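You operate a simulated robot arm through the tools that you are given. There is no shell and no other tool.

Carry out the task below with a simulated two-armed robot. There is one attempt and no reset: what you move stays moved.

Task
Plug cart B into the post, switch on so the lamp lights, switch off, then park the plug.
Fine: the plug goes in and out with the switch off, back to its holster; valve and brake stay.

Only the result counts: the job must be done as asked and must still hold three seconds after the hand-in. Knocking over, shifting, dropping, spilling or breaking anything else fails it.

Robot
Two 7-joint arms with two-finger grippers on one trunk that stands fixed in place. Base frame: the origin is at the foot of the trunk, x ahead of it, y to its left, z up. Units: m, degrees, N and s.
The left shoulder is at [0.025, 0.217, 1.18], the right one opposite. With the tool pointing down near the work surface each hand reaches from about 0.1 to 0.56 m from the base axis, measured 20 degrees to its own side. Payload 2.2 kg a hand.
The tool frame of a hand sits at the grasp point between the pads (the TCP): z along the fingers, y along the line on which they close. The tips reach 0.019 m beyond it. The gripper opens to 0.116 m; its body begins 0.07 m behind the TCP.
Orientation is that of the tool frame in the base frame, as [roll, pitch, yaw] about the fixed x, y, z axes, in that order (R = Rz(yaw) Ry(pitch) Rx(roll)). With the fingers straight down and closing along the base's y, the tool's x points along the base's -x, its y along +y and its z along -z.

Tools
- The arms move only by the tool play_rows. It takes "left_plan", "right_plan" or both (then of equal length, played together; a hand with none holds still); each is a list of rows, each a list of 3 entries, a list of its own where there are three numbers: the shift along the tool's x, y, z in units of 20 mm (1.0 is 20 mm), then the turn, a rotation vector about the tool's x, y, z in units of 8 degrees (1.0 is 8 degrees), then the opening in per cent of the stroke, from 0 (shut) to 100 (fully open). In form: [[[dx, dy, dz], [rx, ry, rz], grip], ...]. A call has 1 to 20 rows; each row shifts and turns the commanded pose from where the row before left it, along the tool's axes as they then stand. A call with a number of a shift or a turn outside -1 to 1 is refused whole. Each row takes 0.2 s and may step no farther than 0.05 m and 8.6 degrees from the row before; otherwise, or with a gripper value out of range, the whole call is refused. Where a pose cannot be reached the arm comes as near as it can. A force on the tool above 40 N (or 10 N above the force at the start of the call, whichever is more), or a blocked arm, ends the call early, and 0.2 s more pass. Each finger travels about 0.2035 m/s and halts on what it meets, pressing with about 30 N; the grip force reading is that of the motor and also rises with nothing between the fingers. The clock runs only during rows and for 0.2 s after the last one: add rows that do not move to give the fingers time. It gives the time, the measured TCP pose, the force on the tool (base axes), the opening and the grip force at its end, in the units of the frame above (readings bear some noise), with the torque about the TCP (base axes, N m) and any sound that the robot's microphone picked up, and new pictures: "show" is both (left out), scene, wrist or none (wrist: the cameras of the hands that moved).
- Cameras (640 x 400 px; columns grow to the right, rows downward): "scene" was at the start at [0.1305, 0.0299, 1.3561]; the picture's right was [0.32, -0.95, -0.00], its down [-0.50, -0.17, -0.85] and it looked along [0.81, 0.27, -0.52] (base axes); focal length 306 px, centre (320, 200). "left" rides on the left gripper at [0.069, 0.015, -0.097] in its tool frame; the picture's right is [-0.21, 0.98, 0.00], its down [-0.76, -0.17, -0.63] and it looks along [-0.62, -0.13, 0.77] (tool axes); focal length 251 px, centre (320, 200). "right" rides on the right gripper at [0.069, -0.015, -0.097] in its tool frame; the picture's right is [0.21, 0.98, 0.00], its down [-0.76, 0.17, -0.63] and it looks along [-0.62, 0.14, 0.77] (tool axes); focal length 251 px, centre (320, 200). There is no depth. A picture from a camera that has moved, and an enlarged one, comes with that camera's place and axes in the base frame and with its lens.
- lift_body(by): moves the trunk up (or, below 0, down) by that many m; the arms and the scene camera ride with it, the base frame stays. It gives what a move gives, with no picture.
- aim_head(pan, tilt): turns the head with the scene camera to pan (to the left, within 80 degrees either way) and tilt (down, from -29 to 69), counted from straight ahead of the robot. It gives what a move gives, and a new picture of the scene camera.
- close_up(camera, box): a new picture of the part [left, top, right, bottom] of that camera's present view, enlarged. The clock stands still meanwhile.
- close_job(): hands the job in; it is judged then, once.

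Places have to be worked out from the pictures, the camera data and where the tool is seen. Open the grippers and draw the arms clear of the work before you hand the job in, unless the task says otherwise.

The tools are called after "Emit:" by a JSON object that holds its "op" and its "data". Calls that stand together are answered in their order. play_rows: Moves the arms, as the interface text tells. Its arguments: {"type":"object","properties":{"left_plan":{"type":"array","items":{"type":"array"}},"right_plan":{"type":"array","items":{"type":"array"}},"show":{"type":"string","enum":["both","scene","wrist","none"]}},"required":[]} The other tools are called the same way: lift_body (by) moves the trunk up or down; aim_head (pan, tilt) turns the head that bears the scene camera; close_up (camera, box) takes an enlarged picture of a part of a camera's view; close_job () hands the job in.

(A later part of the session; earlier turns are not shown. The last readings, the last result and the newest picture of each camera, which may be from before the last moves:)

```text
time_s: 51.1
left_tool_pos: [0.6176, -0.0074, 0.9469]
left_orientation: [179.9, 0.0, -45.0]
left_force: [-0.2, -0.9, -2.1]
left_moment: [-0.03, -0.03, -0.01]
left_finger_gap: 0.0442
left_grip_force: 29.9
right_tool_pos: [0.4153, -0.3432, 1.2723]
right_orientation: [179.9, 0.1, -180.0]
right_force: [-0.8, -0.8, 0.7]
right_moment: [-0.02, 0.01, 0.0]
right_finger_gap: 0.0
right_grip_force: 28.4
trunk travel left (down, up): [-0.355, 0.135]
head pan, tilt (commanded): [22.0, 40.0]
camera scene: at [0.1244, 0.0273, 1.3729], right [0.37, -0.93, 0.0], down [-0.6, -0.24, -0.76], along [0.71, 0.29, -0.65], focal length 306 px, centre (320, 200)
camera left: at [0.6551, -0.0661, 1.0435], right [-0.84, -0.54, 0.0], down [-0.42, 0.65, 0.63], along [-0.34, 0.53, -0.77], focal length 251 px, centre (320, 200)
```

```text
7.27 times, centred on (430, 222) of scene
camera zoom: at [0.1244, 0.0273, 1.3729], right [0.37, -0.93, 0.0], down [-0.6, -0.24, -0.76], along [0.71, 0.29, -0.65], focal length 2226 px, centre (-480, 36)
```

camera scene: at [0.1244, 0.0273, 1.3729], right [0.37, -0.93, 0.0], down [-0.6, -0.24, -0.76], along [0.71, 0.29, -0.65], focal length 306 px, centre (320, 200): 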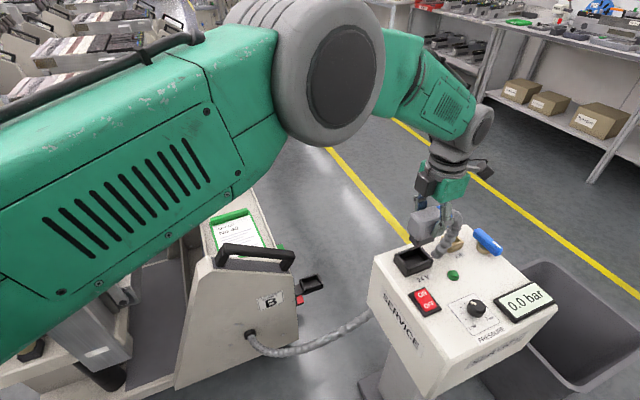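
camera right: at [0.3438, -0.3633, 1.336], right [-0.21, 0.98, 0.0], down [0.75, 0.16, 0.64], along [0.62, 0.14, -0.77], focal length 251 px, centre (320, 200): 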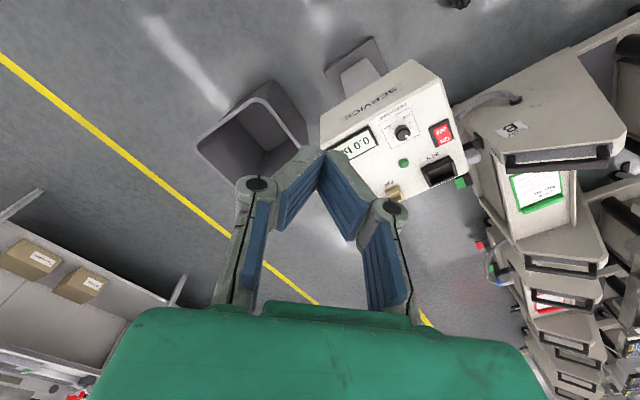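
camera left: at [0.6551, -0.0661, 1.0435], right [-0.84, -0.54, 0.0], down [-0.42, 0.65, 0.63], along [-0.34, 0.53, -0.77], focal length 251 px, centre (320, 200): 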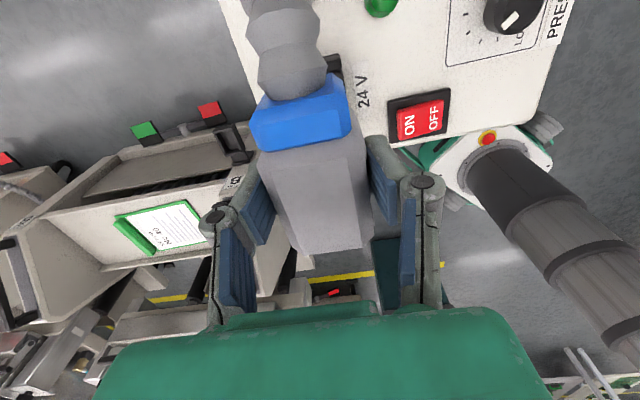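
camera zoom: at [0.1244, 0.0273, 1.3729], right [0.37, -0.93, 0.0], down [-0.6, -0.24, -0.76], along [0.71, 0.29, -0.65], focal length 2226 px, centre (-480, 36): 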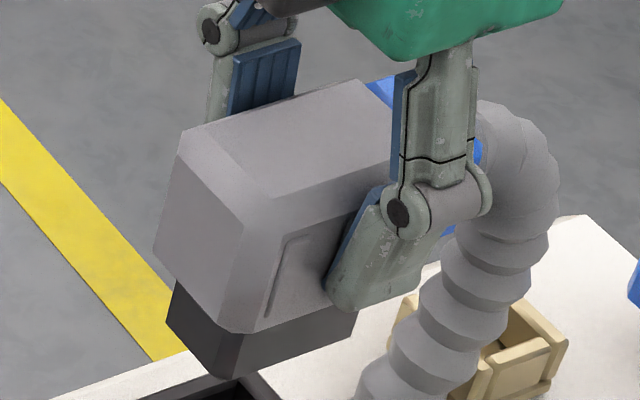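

From this view the nose yaw matches the socket within about 1–2°, and the lateral offset is a few millimetres at most. I lower the plug until the nose is just above the rim so both can be compared at the same height.

Emit:
{"op": "play_rows", "data": {"left_plan": [[[0, 0, 0.7], [0, 0, 0], 0], [[0, 0, 0.7], [0, 0, 0], 0], [[0, 0, 0.6], [0, 0, 0], 0], [[0, 0, 0], [0, 0, 0], 0], [[0, 0, 0], [0, 0, 0], 0]], "show": "wrist"}}

Emit:
{"op": "close_up", "data": {"camera": "scene", "box": [390, 225, 454, 275]}}

Emit:
{"op": "close_up", "data": {"camera": "right", "box": [390, 100, 490, 200]}}

```text
time_s: 52.3
left_tool_pos: [0.6182, -0.0073, 0.906]
left_orientation: [-179.9, 0.0, -45.0]
left_force: [-0.7, 0.7, -2.6]
left_moment: [-0.01, 0.02, -0.05]
left_finger_gap: 0.0442
left_grip_force: 29.9
right_tool_pos: [0.4159, -0.3435, 1.2716]
right_orientation: [179.9, 0.0, -179.9]
right_force: [0.2, -0.4, -0.4]
right_moment: [0.01, 0.01, 0.02]
right_finger_gap: 0.0001
right_grip_force: 28.5
trunk travel left (down, up): [-0.355, 0.135]
head pan, tilt (commanded): [22.0, 40.0]
camera left: at [0.6556, -0.0661, 1.0039], right [-0.84, -0.54, 0.0], down [-0.42, 0.65, 0.63], along [-0.34, 0.53, -0.77], focal length 251 px, centre (320, 200)
```

left: 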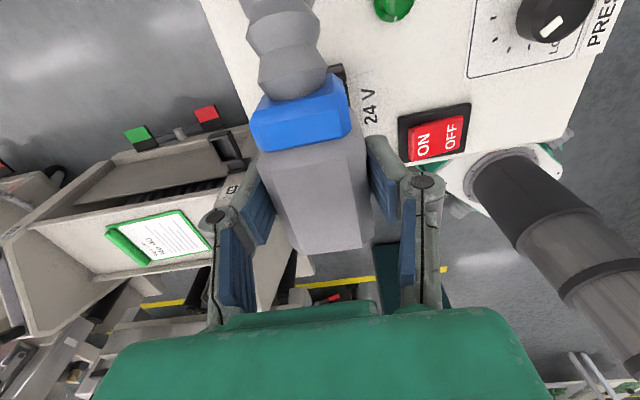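

```text
8.00 times, centred on (422, 250) of scene
camera zoom: at [0.1244, 0.0274, 1.3729], right [0.38, -0.93, 0.0], down [-0.6, -0.24, -0.76], along [0.71, 0.29, -0.65], focal length 2449 px, centre (-496, -200)
```

zoom: 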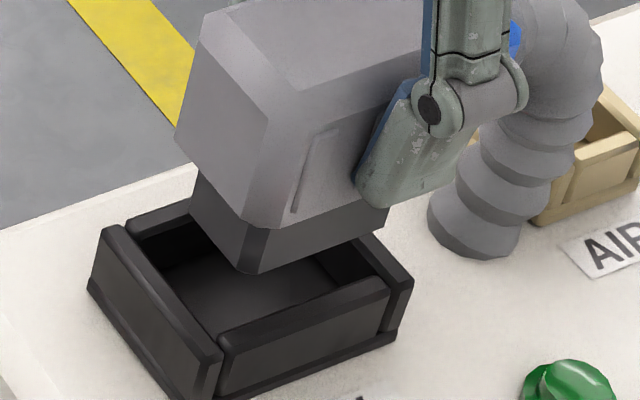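

```text
4.00 times, centred on (440, 150) of right
camera zoom: at [0.3448, -0.3585, 1.3669], right [-0.22, 0.98, 0.0], down [0.75, 0.17, 0.63], along [0.62, 0.14, -0.77], focal length 1006 px, centre (-160, 400)
```

zoom: 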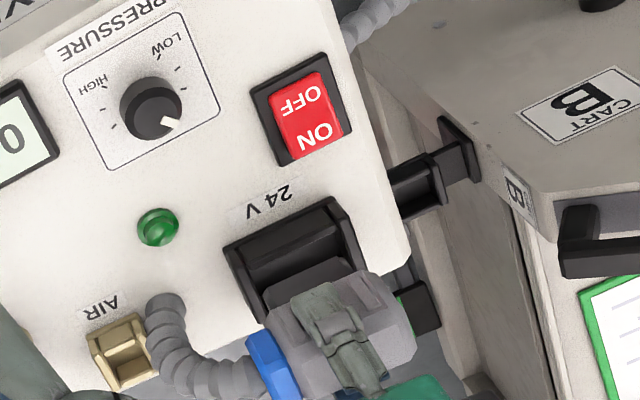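

The nose appears roughly 4–5 mm too far toward -y relative to the opening. I zoom the right camera too, to confirm from a second direction before correcting.

Emit:
{"op": "close_up", "data": {"camera": "right", "box": [410, 142, 466, 184]}}

Emit:
{"op": "close_up", "data": {"camera": "left", "box": [300, 40, 400, 110]}}

```text
9.52 times, centred on (438, 163) of right
camera zoom: at [0.3448, -0.3585, 1.3669], right [-0.22, 0.98, 0.0], down [0.75, 0.17, 0.63], along [0.62, 0.14, -0.77], focal length 2395 px, centre (-804, 552)
```

zoom: 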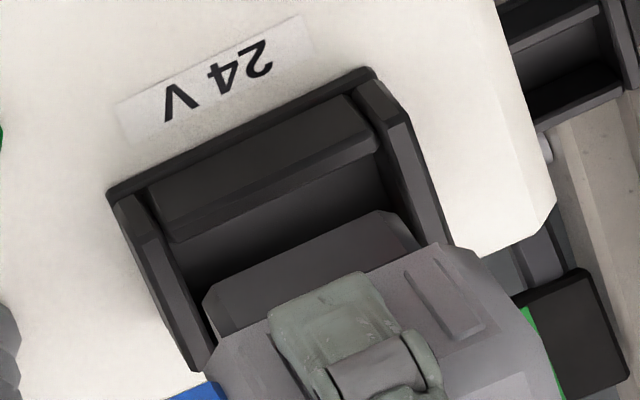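

```text
5.71 times, centred on (350, 75) of left
camera zoom: at [0.6556, -0.0661, 1.0039], right [-0.84, -0.54, 0.0], down [-0.42, 0.65, 0.63], along [-0.34, 0.53, -0.77], focal length 1437 px, centre (149, 914)
```

zoom: 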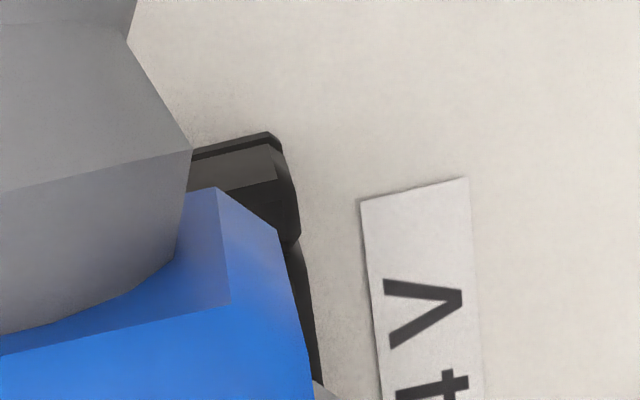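

Both cameras agree that the nose is about 4 mm too far along the collar direction and centred across. I shift it back 4.2 mm and lower to just at the rim, then check.

Emit:
{"op": "play_rows", "data": {"left_plan": [[[-0.21, 0, 0], [0, 0, 0], 0], [[0, 0, 0.4], [0, 0, 0], 0], [[0, 0, 0.3], [0, 0, 0], 0], [[0, 0, 0], [0, 0, 0], 0], [[0, 0, 0], [0, 0, 0], 0]], "show": "none"}}

Emit:
{"op": "close_up", "data": {"camera": "scene", "box": [390, 225, 454, 275]}}

Emit:
{"op": "close_up", "data": {"camera": "right", "box": [410, 142, 466, 184]}}

```text
time_s: 53.5
left_tool_pos: [0.6173, -0.0045, 0.8928]
left_orientation: [-179.9, 0.0, -45.0]
left_force: [0.4, 0.2, -2.5]
left_moment: [-0.02, 0.02, 0.0]
left_finger_gap: 0.0441
left_grip_force: 30.0
right_tool_pos: [0.4156, -0.3431, 1.2718]
right_orientation: [179.9, 0.1, -179.9]
right_force: [0.0, 0.2, 0.7]
right_moment: [0.02, -0.03, 0.01]
right_finger_gap: 0.0001
right_grip_force: 28.4
trunk travel left (down, up): [-0.355, 0.135]
head pan, tilt (commanded): [22.0, 40.0]
```

```text
8.00 times, centred on (422, 250) of scene
camera zoom: at [0.1246, 0.0274, 1.3728], right [0.38, -0.93, 0.0], down [-0.6, -0.24, -0.76], along [0.71, 0.29, -0.65], focal length 2449 px, centre (-496, -200)
```

zoom: 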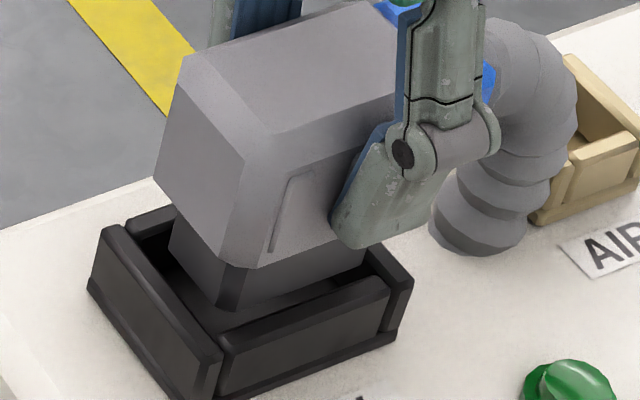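

```text
9.52 times, centred on (438, 163) of right
camera zoom: at [0.345, -0.3585, 1.3668], right [-0.22, 0.98, 0.0], down [0.75, 0.17, 0.63], along [0.62, 0.14, -0.77], focal length 2395 px, centre (-804, 552)
```

zoom: 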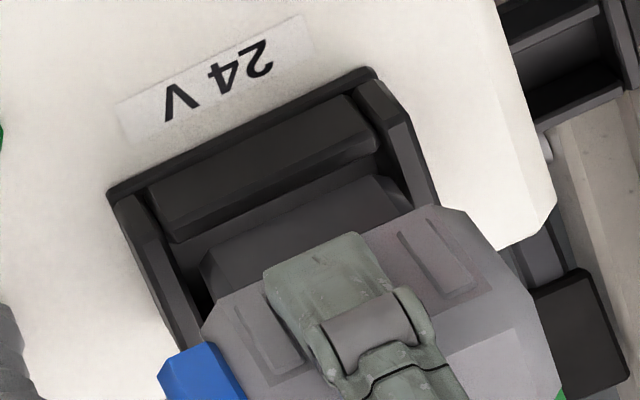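

The nose is at rim level and sits inside the opening with a gap on all sides. I lower it in gently, 14 mm first, watching the force.

Emit:
{"op": "play_rows", "data": {"left_plan": [[[0, 0, 0.25], [0, 0, 0], 0], [[0, 0, 0.25], [0, 0, 0], 0], [[0, 0, 0.2], [0, 0, 0], 0], [[0, 0, 0], [0, 0, 0], 0]], "show": "none"}}

Emit:
{"op": "close_up", "data": {"camera": "scene", "box": [390, 225, 454, 275]}}

Emit:
{"op": "close_up", "data": {"camera": "right", "box": [410, 142, 466, 184]}}

```text
time_s: 54.5
left_tool_pos: [0.617, -0.0041, 0.8801]
left_orientation: [-179.8, -0.1, -45.1]
left_force: [7.9, 3.6, 23.3]
left_moment: [-0.07, -0.04, 0.06]
left_finger_gap: 0.0444
left_grip_force: 30.3
right_tool_pos: [0.4135, -0.3429, 1.2727]
right_orientation: [179.9, 0.3, -179.9]
right_force: [0.8, -0.1, -0.2]
right_moment: [-0.02, -0.02, 0.03]
right_finger_gap: 0.0002
right_grip_force: 28.5
trunk travel left (down, up): [-0.355, 0.135]
head pan, tilt (commanded): [22.0, 40.0]
```

```text
8.00 times, centred on (422, 250) of scene
camera zoom: at [0.1213, 0.0289, 1.3733], right [0.38, -0.93, 0.0], down [-0.6, -0.24, -0.77], along [0.71, 0.29, -0.64], focal length 2449 px, centre (-496, -200)
```

zoom: 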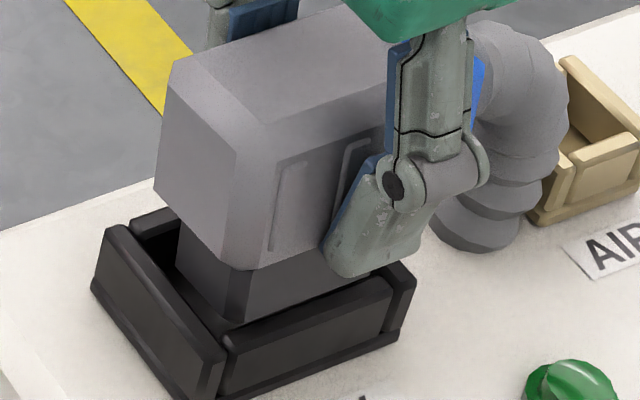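

```text
9.52 times, centred on (438, 163) of right
camera zoom: at [0.3438, -0.3581, 1.3674], right [-0.22, 0.98, 0.0], down [0.75, 0.17, 0.64], along [0.62, 0.14, -0.77], focal length 2395 px, centre (-804, 552)
```

zoom: 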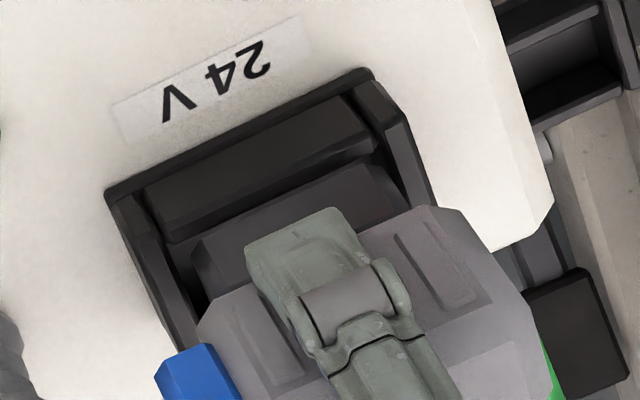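

Contact at z 0.880: reaction 23 N up and pushing toward +x/+y, meaning the nose rides on the front wall's chamfer. I back up slightly, shift about 2.4 mm away from that wall, and lower again.

Emit:
{"op": "play_rows", "data": {"left_plan": [[[0, 0, -0.25], [0, 0, 0], 0], [[0.02, -0.12, 0], [0, 0, 0], 0], [[0, 0, 0], [0, 0, 0], 0]], "show": "none"}}

Emit:
{"op": "play_rows", "data": {"left_plan": [[[0, 0, 0.15], [0, 0, 0], 0], [[0, 0, 0.15], [0, 0, 0], 0], [[0, 0, 0], [0, 0, 0], 0]], "show": "none"}}

```text
time_s: 55.3
left_tool_pos: [0.6169, -0.0023, 0.8823]
left_orientation: [180.0, 0.2, -45.0]
left_force: [0.2, 0.8, -2.3]
left_moment: [-0.07, -0.01, 0.01]
left_finger_gap: 0.0446
left_grip_force: 30.0
right_tool_pos: [0.4138, -0.3437, 1.2715]
right_orientation: [180.0, 0.1, -179.9]
right_force: [-0.2, 0.7, 0.8]
right_moment: [-0.01, -0.02, -0.01]
right_finger_gap: 0.0
right_grip_force: 28.8
trunk travel left (down, up): [-0.355, 0.135]
head pan, tilt (commanded): [22.0, 40.0]
```

```text
time_s: 56.1
left_tool_pos: [0.6165, -0.0031, 0.881]
left_orientation: [-179.8, -0.2, -44.9]
left_force: [-0.8, -0.1, 14.8]
left_moment: [-0.2, 0.38, 0.04]
left_finger_gap: 0.0443
left_grip_force: 29.7
right_tool_pos: [0.4121, -0.3431, 1.2719]
right_orientation: [179.9, 0.2, -179.9]
right_force: [-0.6, 0.3, 0.7]
right_moment: [-0.01, -0.01, 0.0]
right_finger_gap: 0.0
right_grip_force: 28.9
trunk travel left (down, up): [-0.355, 0.135]
head pan, tilt (commanded): [22.0, 40.0]
```

Now the reaction is vertical only, 15 N, still from the front side. I look closely before pushing any more.

Emit:
{"op": "close_up", "data": {"camera": "scene", "box": [390, 225, 454, 275]}}

Emit:
{"op": "close_up", "data": {"camera": "right", "box": [410, 142, 466, 184]}}

Emit:
{"op": "close_up", "data": {"camera": "left", "box": [220, 30, 420, 270]}}

```text
8.00 times, centred on (422, 250) of scene
camera zoom: at [0.1212, 0.0274, 1.3734], right [0.38, -0.93, 0.0], down [-0.6, -0.24, -0.77], along [0.71, 0.29, -0.64], focal length 2449 px, centre (-496, -200)
```

zoom: 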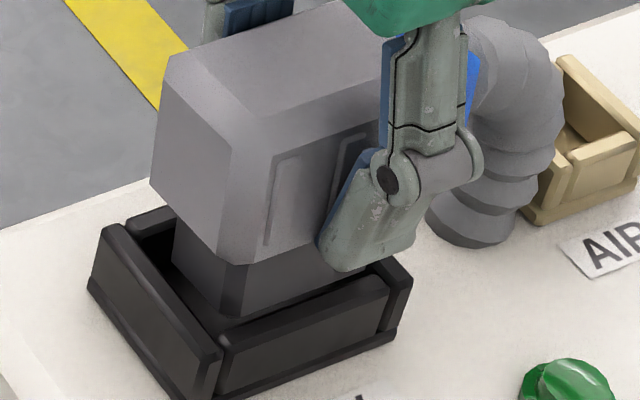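

```text
9.52 times, centred on (438, 163) of right
camera zoom: at [0.343, -0.3585, 1.3676], right [-0.22, 0.98, 0.0], down [0.75, 0.17, 0.64], along [0.62, 0.14, -0.77], focal length 2395 px, centre (-804, 552)
```

zoom: 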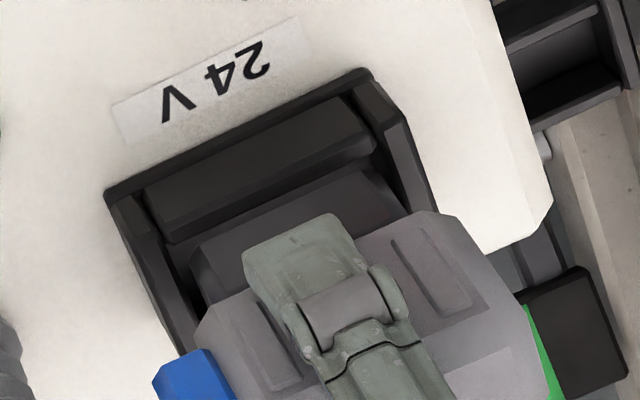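

```text
1.67 times, centred on (320, 150) of left
camera zoom: at [0.6544, -0.0623, 0.9776], right [-0.84, -0.54, 0.0], down [-0.42, 0.65, 0.63], along [-0.34, 0.53, -0.78], focal length 419 px, centre (320, 283)
```

zoom: 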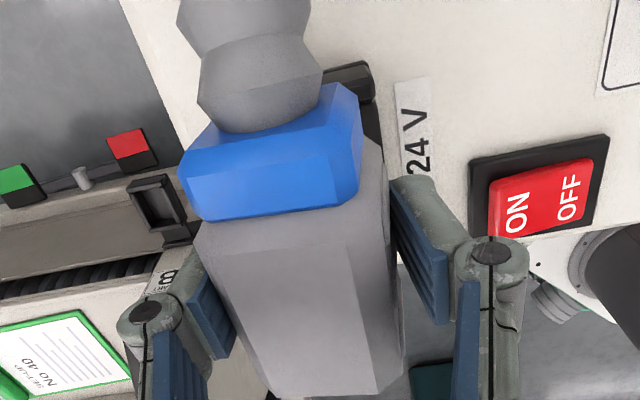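

The nose is about 52×33 mm against an opening only slightly larger, so I need millimetre alignment. I raise the plug 14 mm clear of the rim and measure again with both cameras.

Emit:
{"op": "play_rows", "data": {"left_plan": [[[0, 0, -0.4], [0, 0, 0], 0], [[0, 0, -0.4], [0, 0, 0], 0], [[0, 0, 0], [0, 0, 0], 0], [[0, 0, 0], [0, 0, 0], 0], [[0, 0, 0], [0, 0, 0], 0]], "show": "none"}}

Emit:
{"op": "close_up", "data": {"camera": "scene", "box": [396, 235, 444, 265]}}

Emit:
{"op": "close_up", "data": {"camera": "right", "box": [414, 144, 458, 174]}}

```text
time_s: 57.3
left_tool_pos: [0.617, -0.0036, 0.8942]
left_orientation: [-179.9, -0.1, -45.0]
left_force: [0.2, 0.2, -1.9]
left_moment: [-0.04, 0.03, 0.01]
left_finger_gap: 0.0442
left_grip_force: 30.5
right_tool_pos: [0.4143, -0.3434, 1.272]
right_orientation: [179.9, 0.2, -179.9]
right_force: [0.3, -0.2, 0.9]
right_moment: [0.01, 0.0, -0.01]
right_finger_gap: 0.0
right_grip_force: 29.1
trunk travel left (down, up): [-0.355, 0.135]
head pan, tilt (commanded): [22.0, 40.0]
```

```text
13.33 times, centred on (420, 250) of scene
camera zoom: at [0.124, 0.0275, 1.3729], right [0.38, -0.93, 0.0], down [-0.6, -0.24, -0.76], along [0.71, 0.29, -0.64], focal length 4082 px, centre (-1013, -467)
```

zoom: 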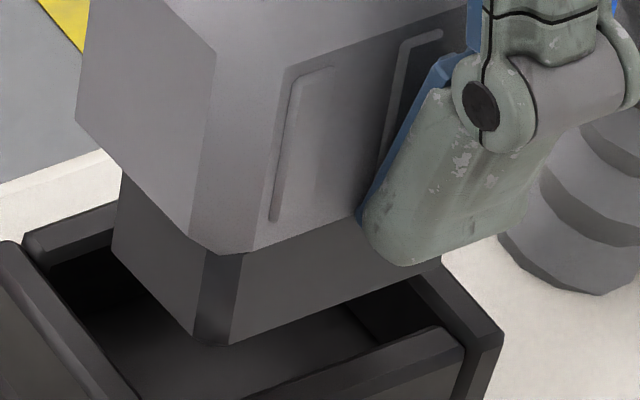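

```text
13.33 times, centred on (436, 159) of right
camera zoom: at [0.3444, -0.3584, 1.367], right [-0.22, 0.98, 0.0], down [0.75, 0.17, 0.63], along [0.62, 0.14, -0.77], focal length 3352 px, centre (-1227, 747)
```

zoom: 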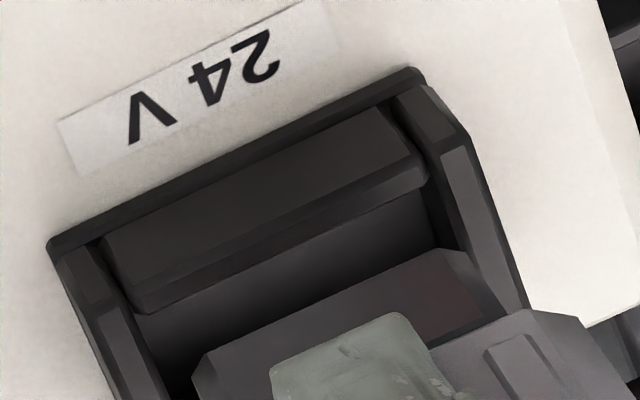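

The plug slid up about 8 mm in the fingers during the earlier contact; the nose bottom is now about 45 mm below the TCP. Measured now, the nose is centred in the opening to within about 1 mm, so I lower in small steps with light force.

Emit:
{"op": "play_rows", "data": {"left_plan": [[[0, 0, 0.3], [0, 0, 0], 0], [[0, 0, 0.3], [0, 0, 0], 0], [[0, 0, 0], [0, 0, 0], 0], [[0, 0, 0], [0, 0, 0], 0]], "show": "none"}}

Emit:
{"op": "close_up", "data": {"camera": "scene", "box": [396, 238, 444, 268]}}

Emit:
{"op": "close_up", "data": {"camera": "right", "box": [414, 144, 458, 174]}}

Emit:
{"op": "close_up", "data": {"camera": "left", "box": [0, 0, 640, 400]}}

```text
time_s: 58.3
left_tool_pos: [0.6176, -0.0034, 0.8821]
left_orientation: [-179.9, 0.0, -45.0]
left_force: [0.2, -0.7, -1.9]
left_moment: [-0.02, -0.04, -0.05]
left_finger_gap: 0.0445
left_grip_force: 29.7
right_tool_pos: [0.4148, -0.3435, 1.2725]
right_orientation: [179.9, 0.2, -179.9]
right_force: [-0.1, -0.4, 0.5]
right_moment: [0.01, 0.01, -0.01]
right_finger_gap: 0.0002
right_grip_force: 28.9
trunk travel left (down, up): [-0.355, 0.135]
head pan, tilt (commanded): [22.0, 40.0]
```

```text
13.33 times, centred on (420, 253) of scene
camera zoom: at [0.1244, 0.0274, 1.3729], right [0.38, -0.93, 0.0], down [-0.6, -0.24, -0.76], along [0.71, 0.29, -0.65], focal length 4082 px, centre (-1013, -507)
```

zoom: 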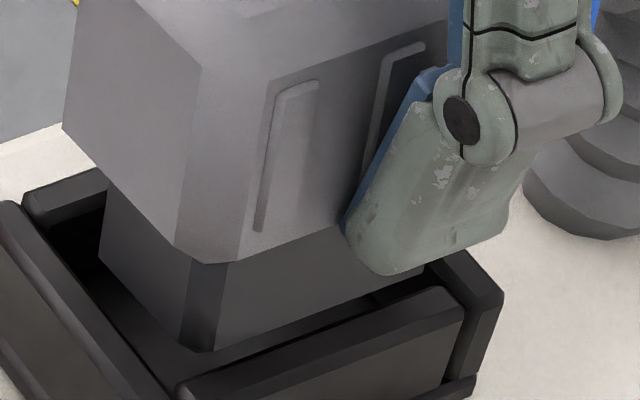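

```text
13.33 times, centred on (436, 159) of right
camera zoom: at [0.3448, -0.3584, 1.3669], right [-0.22, 0.98, 0.0], down [0.75, 0.17, 0.63], along [0.62, 0.14, -0.77], focal length 3352 px, centre (-1227, 747)
```

zoom: 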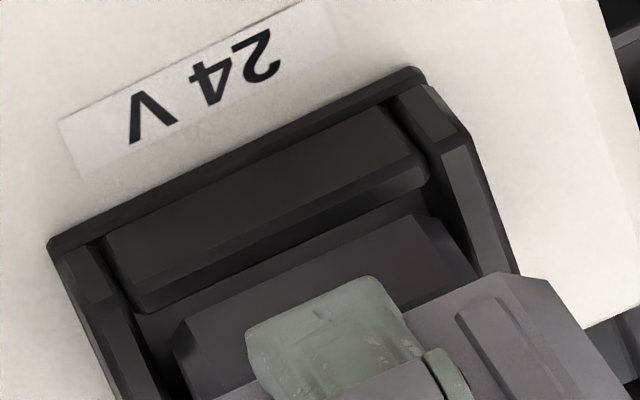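

```text
1.00 times, centred on (320, 200) of left (not enlarged: the box is as wide or as high as the picture)
camera zoom: at [0.655, -0.0622, 0.9787], right [-0.84, -0.54, 0.0], down [-0.42, 0.65, 0.63], along [-0.34, 0.53, -0.77], focal length 251 px, centre (320, 200)
```

zoom: 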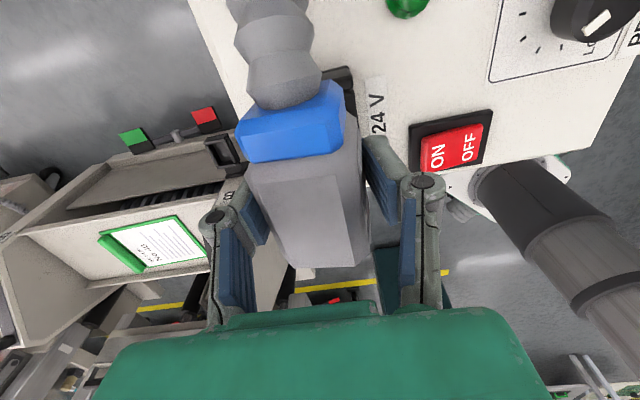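

The nose looks centred over the opening, at or just above rim level, with no contact force yet. I continue down in small steps and read the force.

Emit:
{"op": "play_rows", "data": {"left_plan": [[[0, 0, 0.1], [0, 0, 0], 0], [[0, 0, 0.1], [0, 0, 0], 0], [[0, 0, 0], [0, 0, 0], 0]], "show": "none"}}

```text
time_s: 59.1
left_tool_pos: [0.6179, -0.0036, 0.8808]
left_orientation: [-179.9, -0.2, -45.1]
left_force: [0.3, -0.4, 13.6]
left_moment: [-0.14, 0.25, 0.04]
left_finger_gap: 0.0446
left_grip_force: 30.5
right_tool_pos: [0.4144, -0.343, 1.2733]
right_orientation: [179.8, 0.2, -180.0]
right_force: [0.0, 0.4, 0.1]
right_moment: [0.01, 0.01, -0.02]
right_finger_gap: 0.0
right_grip_force: 28.6
trunk travel left (down, up): [-0.355, 0.135]
head pan, tilt (commanded): [22.0, 40.0]
```

Contact again near z 0.881, purely vertical and located at the nose's front edge, so the nose still overlaps the front wall slightly. I back off, shift 1.8 mm toward +p and 1 mm toward -a, and retry lightly.

Emit:
{"op": "play_rows", "data": {"left_plan": [[[0, 0, -0.2], [0, 0, 0], 0], [[-0.05, -0.09, 0], [0, 0, 0], 0], [[0, 0, 0], [0, 0, 0], 0], [[0, 0, 0.1], [0, 0, 0], 0], [[0, 0, 0.1], [0, 0, 0], 0], [[0, 0, 0], [0, 0, 0], 0]], "show": "none"}}

```text
time_s: 60.5
left_tool_pos: [0.6192, -0.0019, 0.8772]
left_orientation: [-180.0, 0.0, -44.9]
left_force: [-0.1, 0.7, -2.9]
left_moment: [0.0, 0.0, -0.03]
left_finger_gap: 0.0441
left_grip_force: 29.4
right_tool_pos: [0.415, -0.3428, 1.2722]
right_orientation: [179.9, 0.1, -179.9]
right_force: [0.4, -0.5, 0.0]
right_moment: [0.04, -0.02, 0.0]
right_finger_gap: 0.0
right_grip_force: 28.2
trunk travel left (down, up): [-0.355, 0.135]
head pan, tilt (commanded): [22.0, 40.0]
```

No contact at z 0.877 now: the nose is entering the socket. I keep lowering gently.

Emit:
{"op": "play_rows", "data": {"left_plan": [[[0, 0, 0.1], [0, 0, 0], 0], [[0, 0, 0.1], [0, 0, 0], 0], [[0, 0, 0.1], [0, 0, 0], 0], [[0, 0, 0], [0, 0, 0], 0]], "show": "none"}}

```text
time_s: 61.5
left_tool_pos: [0.6195, -0.0025, 0.8724]
left_orientation: [-179.9, 0.0, -45.1]
left_force: [0.5, -0.1, -3.1]
left_moment: [-0.04, 0.01, 0.02]
left_finger_gap: 0.0447
left_grip_force: 30.0
right_tool_pos: [0.4163, -0.3434, 1.2727]
right_orientation: [179.9, 0.0, -179.8]
right_force: [-0.4, -0.1, 0.5]
right_moment: [-0.03, -0.02, 0.02]
right_finger_gap: 0.0001
right_grip_force: 28.8
trunk travel left (down, up): [-0.355, 0.135]
head pan, tilt (commanded): [22.0, 40.0]
```

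Still free at z 0.872. I go on down another 6 mm.

Emit:
{"op": "play_rows", "data": {"left_plan": [[[0, 0, 0.1], [0, 0, 0], 0], [[0, 0, 0.1], [0, 0, 0], 0], [[0, 0, 0.1], [0, 0, 0], 0], [[0, 0, 0], [0, 0, 0], 0]], "show": "none"}}

Emit:
{"op": "close_up", "data": {"camera": "scene", "box": [390, 228, 454, 278]}}

Emit:
{"op": "close_up", "data": {"camera": "right", "box": [410, 142, 466, 184]}}

```text
time_s: 62.5
left_tool_pos: [0.6183, -0.0009, 0.8663]
left_orientation: [-179.9, 0.0, -45.1]
left_force: [-0.2, -1.2, -2.3]
left_moment: [-0.01, 0.0, -0.03]
left_finger_gap: 0.0442
left_grip_force: 30.1
right_tool_pos: [0.4155, -0.3436, 1.2725]
right_orientation: [179.9, 0.1, -179.9]
right_force: [-0.2, -0.2, 0.1]
right_moment: [0.0, 0.02, -0.01]
right_finger_gap: 0.0002
right_grip_force: 28.1
trunk travel left (down, up): [-0.355, 0.135]
head pan, tilt (commanded): [22.0, 40.0]
```

```text
8.00 times, centred on (422, 253) of scene
camera zoom: at [0.1244, 0.0275, 1.3729], right [0.38, -0.93, 0.0], down [-0.6, -0.24, -0.76], along [0.71, 0.29, -0.65], focal length 2449 px, centre (-496, -224)
```

zoom: 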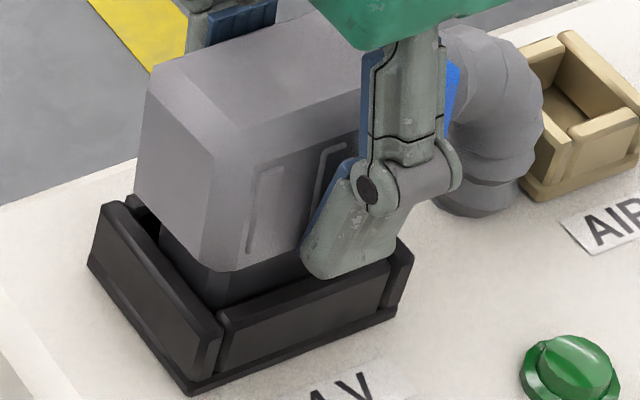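

```text
9.52 times, centred on (438, 163) of right
camera zoom: at [0.3448, -0.3585, 1.3669], right [-0.22, 0.98, 0.0], down [0.75, 0.17, 0.63], along [0.62, 0.14, -0.77], focal length 2395 px, centre (-804, 552)
```

zoom: 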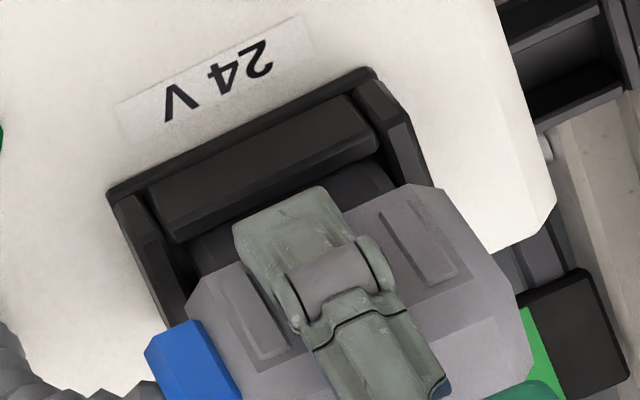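

The body is close to the rim and forces remain free. I continue in 2 mm steps until it bottoms out.

Emit:
{"op": "play_rows", "data": {"left_plan": [[[0, 0, 0.1], [0, 0, 0], 0], [[0, 0, 0.1], [0, 0, 0], 0], [[0, 0, 0], [0, 0, 0], 0]], "show": "none"}}

```text
time_s: 63.3
left_tool_pos: [0.6181, -0.0009, 0.8617]
left_orientation: [-179.9, 0.1, -45.1]
left_force: [-2.7, -0.7, -4.8]
left_moment: [-0.1, -0.07, -0.04]
left_finger_gap: 0.0447
left_grip_force: 29.9
right_tool_pos: [0.4151, -0.344, 1.2716]
right_orientation: [179.9, 0.1, -180.0]
right_force: [0.3, -0.3, 0.6]
right_moment: [-0.07, -0.02, 0.03]
right_finger_gap: 0.0001
right_grip_force: 28.5
trunk travel left (down, up): [-0.355, 0.135]
head pan, tilt (commanded): [22.0, 40.0]
```

Emit:
{"op": "play_rows", "data": {"left_plan": [[[0, 0, 0.1], [0, 0, 0], 0], [[0, 0, 0], [0, 0, 0], 0], [[0, 0, 0], [0, 0, 0], 0]], "show": "none"}}

Emit:
{"op": "close_up", "data": {"camera": "scene", "box": [390, 228, 454, 278]}}

```text
time_s: 64.1
left_tool_pos: [0.6182, -0.0016, 0.862]
left_orientation: [-179.9, -0.2, -45.0]
left_force: [-1.7, -0.2, 7.1]
left_moment: [0.05, -0.04, -0.01]
left_finger_gap: 0.0444
left_grip_force: 29.6
right_tool_pos: [0.4141, -0.3426, 1.2726]
right_orientation: [179.9, 0.2, -179.9]
right_force: [-0.5, 0.3, 0.8]
right_moment: [0.02, -0.02, 0.01]
right_finger_gap: 0.0
right_grip_force: 28.7
trunk travel left (down, up): [-0.355, 0.135]
head pan, tilt (commanded): [22.0, 40.0]
```

```text
8.00 times, centred on (422, 253) of scene
camera zoom: at [0.1223, 0.0273, 1.3732], right [0.38, -0.93, 0.0], down [-0.6, -0.24, -0.77], along [0.71, 0.29, -0.64], focal length 2449 px, centre (-496, -224)
```

zoom: 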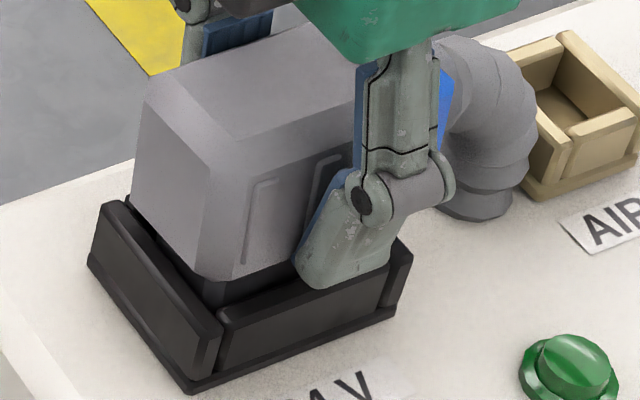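

The plug has bottomed out: 7 N upward, centred, and the body sits the same height over the rim as it did in the holster. I release it and draw the left hand straight up.

Emit:
{"op": "play_rows", "data": {"left_plan": [[[0, 0, 0], [0, 0, 0], 45], [[0, 0, 0], [0, 0, 0], 65], [[0, 0, 0], [0, 0, 0], 65], [[0, 0, 0], [0, 0, 0], 65]], "show": "both"}}

Emit:
{"op": "close_up", "data": {"camera": "scene", "box": [390, 228, 454, 278]}}

```text
time_s: 65.1
left_tool_pos: [0.618, -0.0011, 0.8604]
left_orientation: [-179.9, 0.0, -45.0]
left_force: [0.5, -0.1, 0.6]
left_moment: [-0.02, -0.01, 0.04]
left_finger_gap: 0.0755
left_grip_force: 0.1
right_tool_pos: [0.4155, -0.3431, 1.2737]
right_orientation: [179.9, 0.1, -180.0]
right_force: [-0.1, -1.0, -1.1]
right_moment: [0.0, 0.0, -0.02]
right_finger_gap: 0.0002
right_grip_force: 28.5
trunk travel left (down, up): [-0.355, 0.135]
head pan, tilt (commanded): [22.0, 40.0]
camera scene: at [0.1239, 0.0275, 1.3729], right [0.38, -0.93, 0.0], down [-0.6, -0.24, -0.76], along [0.71, 0.29, -0.64], focal length 306 px, centre (320, 200)
camera left: at [0.6555, -0.0598, 0.9571], right [-0.84, -0.54, 0.0], down [-0.42, 0.65, 0.63], along [-0.34, 0.53, -0.77], focal length 251 px, centre (320, 200)
```

scene: 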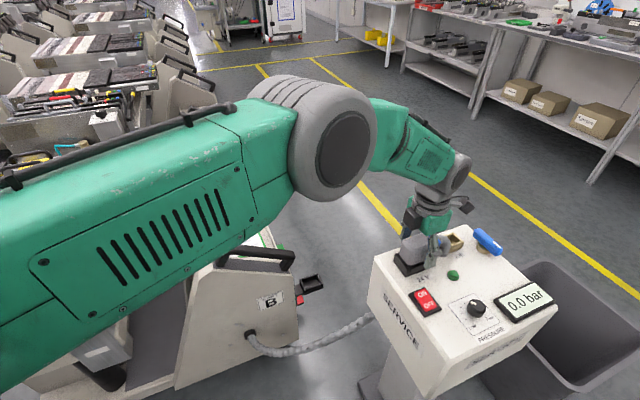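
left: 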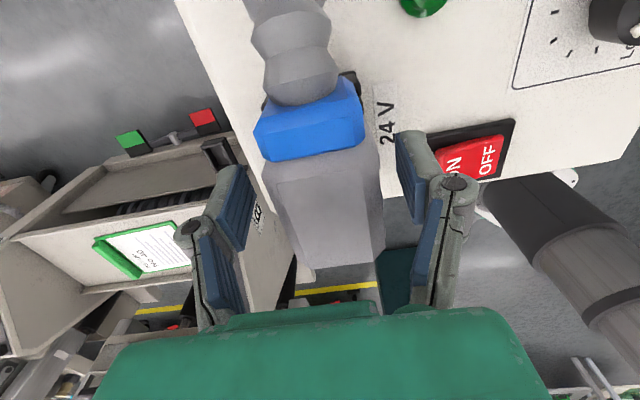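

```text
8.00 times, centred on (422, 253) of scene
camera zoom: at [0.1239, 0.0275, 1.3729], right [0.38, -0.93, 0.0], down [-0.6, -0.24, -0.76], along [0.71, 0.29, -0.64], focal length 2449 px, centre (-496, -224)
```

zoom: 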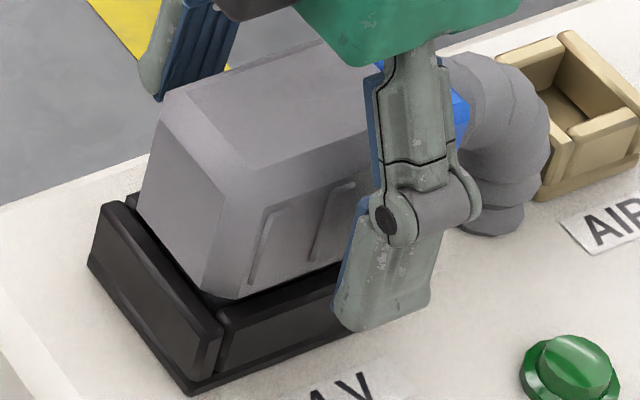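

On release the plug settled fully into the socket, squarely seated. I raise the left hand straight up and move it aside toward the cart.

Emit:
{"op": "play_rows", "data": {"left_plan": [[[0, 0, -0.5], [0, 0, 0], 70], [[0, 0, -0.8], [0, 0, 0], 70], [[0, 0, -1], [0, 0, 0], 70], [[0, 0, -1], [0, 0, 0], 70], [[0, 0, -1], [0, 0, 0], 70], [[0, 0, -1], [0, 0, 0], 70], [[0, 0, -1], [0, 0, 0], 70], [[-0.98, -0.435, 0], [0, 0, 0], 70], [[-0.98, -0.435, 0], [0, 0, 0], 70], [[-0.98, -0.435, 0], [0, 0, 0], 70], [[-0.98, -0.435, 0], [0, 0, 0], 70], [[-0.98, -0.435, 0], [0, 0, 0], 70], [[-0.98, -0.435, 0], [0, 0, 0], 70], [[-0.98, -0.435, 0], [0, 0, 0], 70], [[-0.98, -0.435, 0], [0, 0, 0], 70], [[-0.98, -0.435, 0], [0, 0, 0], 70], [[-0.98, -0.435, 0], [0, 0, 0], 70], [[-0.98, -0.435, 0], [0, 0, 0], 70], [[-0.98, -0.435, 0], [0, 0, 0], 70], [[0, 0, 0], [0, 0, 0], 70]], "show": "both"}}

```text
time_s: 69.3
left_tool_pos: [0.5256, 0.2408, 0.9871]
left_orientation: [-179.9, 0.0, -45.0]
left_force: [-0.6, 0.1, 0.3]
left_moment: [0.02, 0.03, 0.04]
left_finger_gap: 0.0813
left_grip_force: 0.1
right_tool_pos: [0.4142, -0.3427, 1.2734]
right_orientation: [179.9, 0.1, -179.9]
right_force: [-0.5, 0.3, -0.5]
right_moment: [0.01, 0.03, -0.01]
right_finger_gap: 0.0
right_grip_force: 28.4
trunk travel left (down, up): [-0.355, 0.135]
head pan, tilt (commanded): [22.0, 40.0]
camera scene: at [0.1234, 0.0294, 1.3729], right [0.38, -0.93, 0.0], down [-0.6, -0.24, -0.76], along [0.71, 0.29, -0.65], focal length 306 px, centre (320, 200)
camera left: at [0.5623, 0.1811, 1.0835], right [-0.84, -0.54, 0.0], down [-0.42, 0.65, 0.63], along [-0.34, 0.53, -0.77], focal length 251 px, centre (320, 200)
```

scene: 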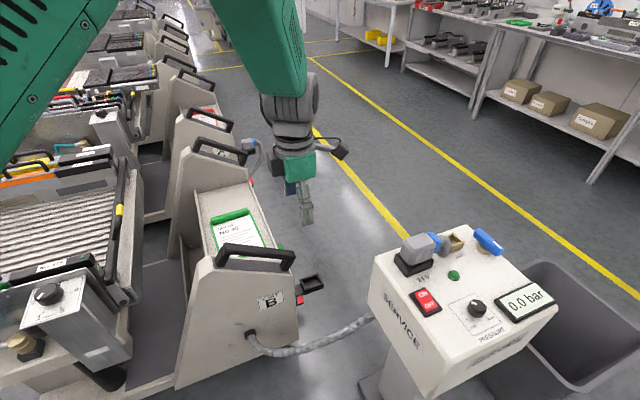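
left: 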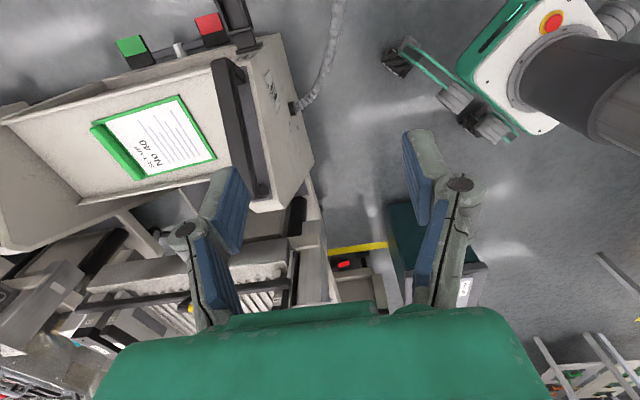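

The plug stays seated in the 24 V socket. Now I measure the rocker switch and check the plug from the scene and right cameras.

Emit:
{"op": "close_up", "data": {"camera": "scene", "box": [390, 225, 470, 325]}}

Emit:
{"op": "close_up", "data": {"camera": "scene", "box": [402, 282, 450, 322]}}

Emit:
{"op": "close_up", "data": {"camera": "right", "box": [405, 110, 470, 180]}}

```text
4.00 times, centred on (430, 275) of scene
camera zoom: at [0.1234, 0.0294, 1.3729], right [0.38, -0.93, 0.0], down [-0.6, -0.24, -0.76], along [0.71, 0.29, -0.65], focal length 1224 px, centre (-120, -100)
```

zoom: 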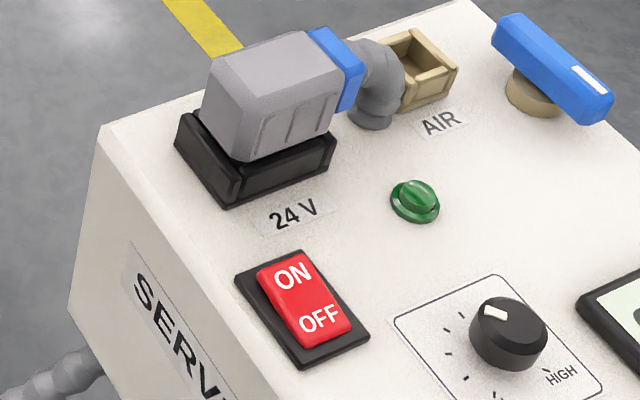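

```text
10.00 times, centred on (426, 302) of scene
camera zoom: at [0.1234, 0.0294, 1.3729], right [0.38, -0.93, 0.0], down [-0.6, -0.24, -0.76], along [0.71, 0.29, -0.65], focal length 3061 px, centre (-740, -820)
```

zoom: 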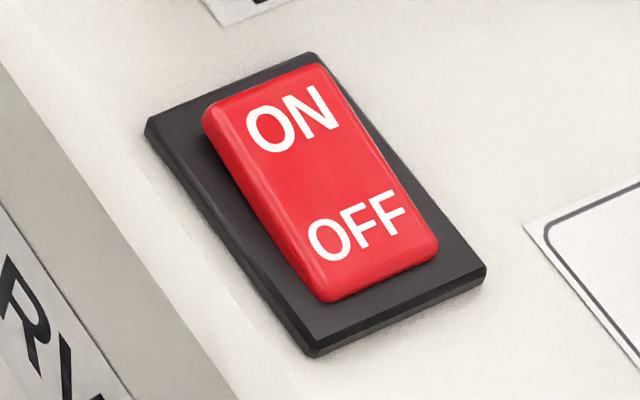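

```text
5.71 times, centred on (438, 145) of right
camera zoom: at [0.3448, -0.3584, 1.3668], right [-0.22, 0.98, 0.0], down [0.75, 0.17, 0.63], along [0.62, 0.14, -0.77], focal length 1437 px, centre (-351, 514)
```

zoom: 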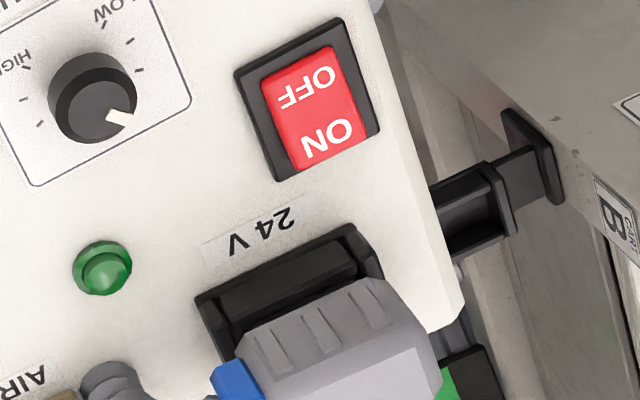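

The plug sits squarely in the socket. The rocker triangulates to ON at (0.534, -0.034, 0.818) and OFF at (0.518, -0.050, 0.813), with the ON end raised. I bring the closed right fingers above the ON end.

Emit:
{"op": "play_rows", "data": {"right_plan": [[[-0.356, 0.909, 0.9], [0, 0, 0], 0], [[-0.356, 0.909, 0.9], [0, 0, 0], 0], [[-0.356, 0.909, 0.9], [0, 0, 0], 0], [[-0.356, 0.909, 0.9], [0, 0, 0], 0], [[-0.356, 0.909, 0.9], [0, 0, 0], 0], [[-0.356, 0.909, 0.9], [0, 0, 0], 0], [[-0.356, 0.909, 0.9], [0, 0, 0], 0], [[-0.356, 0.909, 0.9], [0, 0, 0], 0], [[-0.356, 0.909, 0.9], [0, 0, 0], 0], [[-0.356, 0.909, 0.9], [0, 0, 0], 0], [[-0.356, 0.909, 0.9], [0, 0, 0], 0], [[-0.356, 0.909, 0.9], [0, 0, 0], 0], [[-0.356, 0.909, 0.9], [0, 0, 0], 0], [[-0.356, 0.909, 0.9], [0, 0, 0], 0], [[-0.356, 0.909, 0.9], [0, 0, 0], 0], [[-0.356, 0.909, 0.9], [0, 0, 0], 0], [[-0.356, 0.909, 0.9], [0, 0, 0], 0], [[0, 0, 0], [0, 0, 0], 0], [[0, 0, 0], [0, 0, 0], 0]], "show": "both"}}

```text
time_s: 73.3
left_tool_pos: [0.5249, 0.2412, 0.9863]
left_orientation: [-180.0, -0.1, -45.2]
left_force: [0.4, -0.6, -0.4]
left_moment: [-0.02, -0.02, 0.02]
left_finger_gap: 0.081
left_grip_force: 0.1
right_tool_pos: [0.5411, -0.038, 0.9697]
right_orientation: [179.2, 0.1, 179.0]
right_force: [0.4, 0.0, 0.3]
right_moment: [0.0, -0.01, 0.0]
right_finger_gap: 0.0001
right_grip_force: 28.7
trunk travel left (down, up): [-0.355, 0.135]
head pan, tilt (commanded): [22.0, 40.0]
camera scene: at [0.1247, 0.0323, 1.3728], right [0.38, -0.93, 0.0], down [-0.6, -0.24, -0.76], along [0.71, 0.29, -0.65], focal length 306 px, centre (320, 200)
camera right: at [0.471, -0.0527, 1.0642], right [-0.2, 0.98, 0.01], down [0.76, 0.14, 0.64], along [0.62, 0.14, -0.77], focal length 251 px, centre (320, 200)
```

scene: 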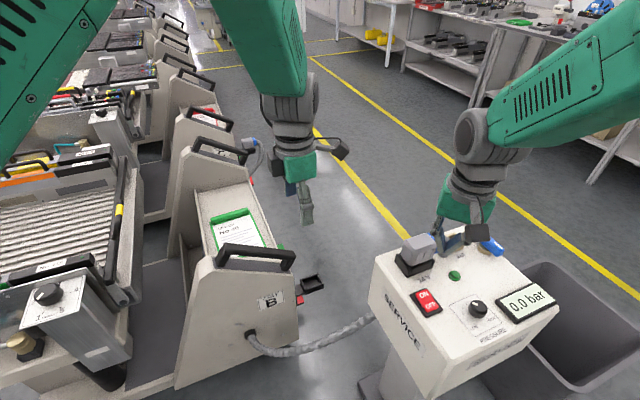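
right: 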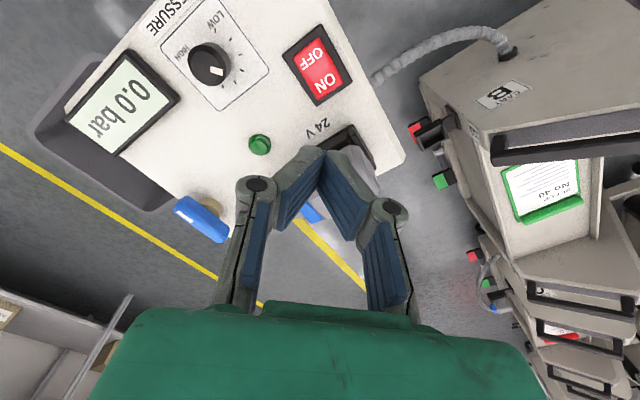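

The right hand is near the rocker. I turn it 45° so the closed fingertips line up with the rocker, centre it on the outer part of the ON end, and come down to just above it.

Emit:
{"op": "play_rows", "data": {"right_plan": [[[0, 0, 0], [0, 0, 0.93], 0], [[0, 0, 0], [0, 0, 0.93], 0], [[0, 0, 0], [0, 0, 0.93], 0], [[0, 0, 0], [0, 0, 0.93], 0], [[0, 0, 0], [0, 0, 0.93], 0], [[0, 0, 0], [0, 0, 0.93], 0], [[0.19, 0.06, 0], [0, 0, 0], 0], [[0.19, 0.06, 0], [0, 0, 0], 0], [[0, 0, 0.8], [0, 0, 0], 0], [[0, 0, 0.8], [0, 0, 0], 0], [[0, 0, 0.8], [0, 0, 0], 0], [[0, 0, 0.8], [0, 0, 0], 0], [[0, 0, 0.8], [0, 0, 0], 0], [[0, 0, 0], [0, 0, 0], 0], [[0, 0, 0], [0, 0, 0], 0]], "show": "both"}}

Emit:
{"op": "close_up", "data": {"camera": "scene", "box": [390, 225, 470, 325]}}

```text
time_s: 76.5
left_tool_pos: [0.525, 0.2423, 0.9856]
left_orientation: [-179.9, -0.1, -45.0]
left_force: [-0.4, -0.2, 0.6]
left_moment: [-0.01, -0.02, 0.02]
left_finger_gap: 0.0815
left_grip_force: 0.0
right_tool_pos: [0.5339, -0.0265, 0.8859]
right_orientation: [180.0, 0.0, 135.0]
right_force: [-0.5, 0.5, 1.1]
right_moment: [-0.02, -0.02, -0.02]
right_finger_gap: 0.0002
right_grip_force: 29.0
trunk travel left (down, up): [-0.355, 0.135]
head pan, tilt (commanded): [22.0, 40.0]
camera scene: at [0.125, 0.0326, 1.3727], right [0.38, -0.93, 0.0], down [-0.6, -0.24, -0.76], along [0.71, 0.29, -0.65], focal length 306 px, centre (320, 200)
camera right: at [0.4737, 0.011, 0.9812], right [0.54, 0.84, 0.0], down [0.65, -0.42, 0.63], along [0.53, -0.34, -0.77], focal length 251 px, centre (320, 200)
```

scene: 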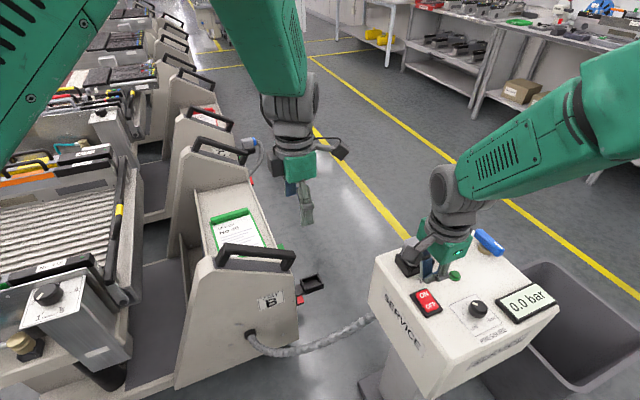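
right: 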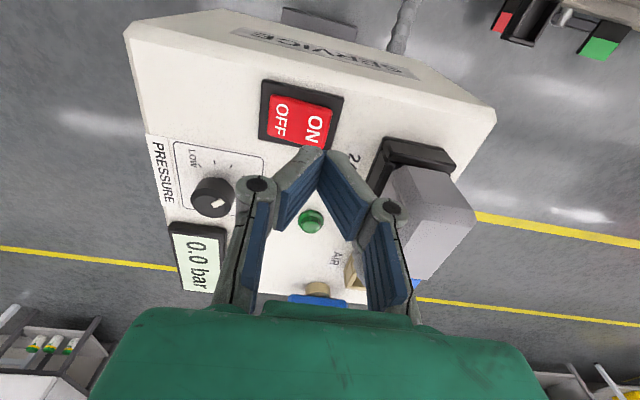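

```text
4.00 times, centred on (430, 275) of scene
camera zoom: at [0.125, 0.0326, 1.3727], right [0.38, -0.93, 0.0], down [-0.6, -0.24, -0.76], along [0.71, 0.29, -0.65], focal length 1224 px, centre (-120, -100)
```

zoom: 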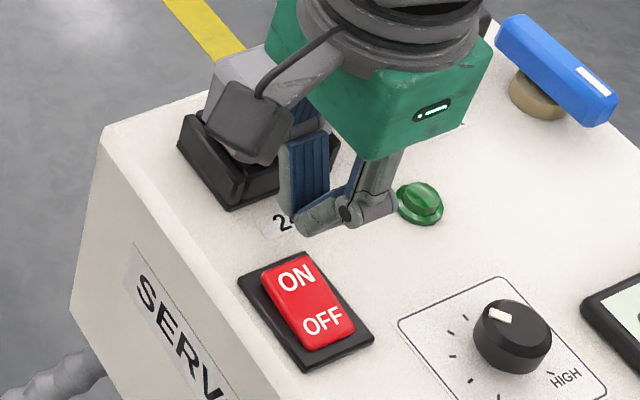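

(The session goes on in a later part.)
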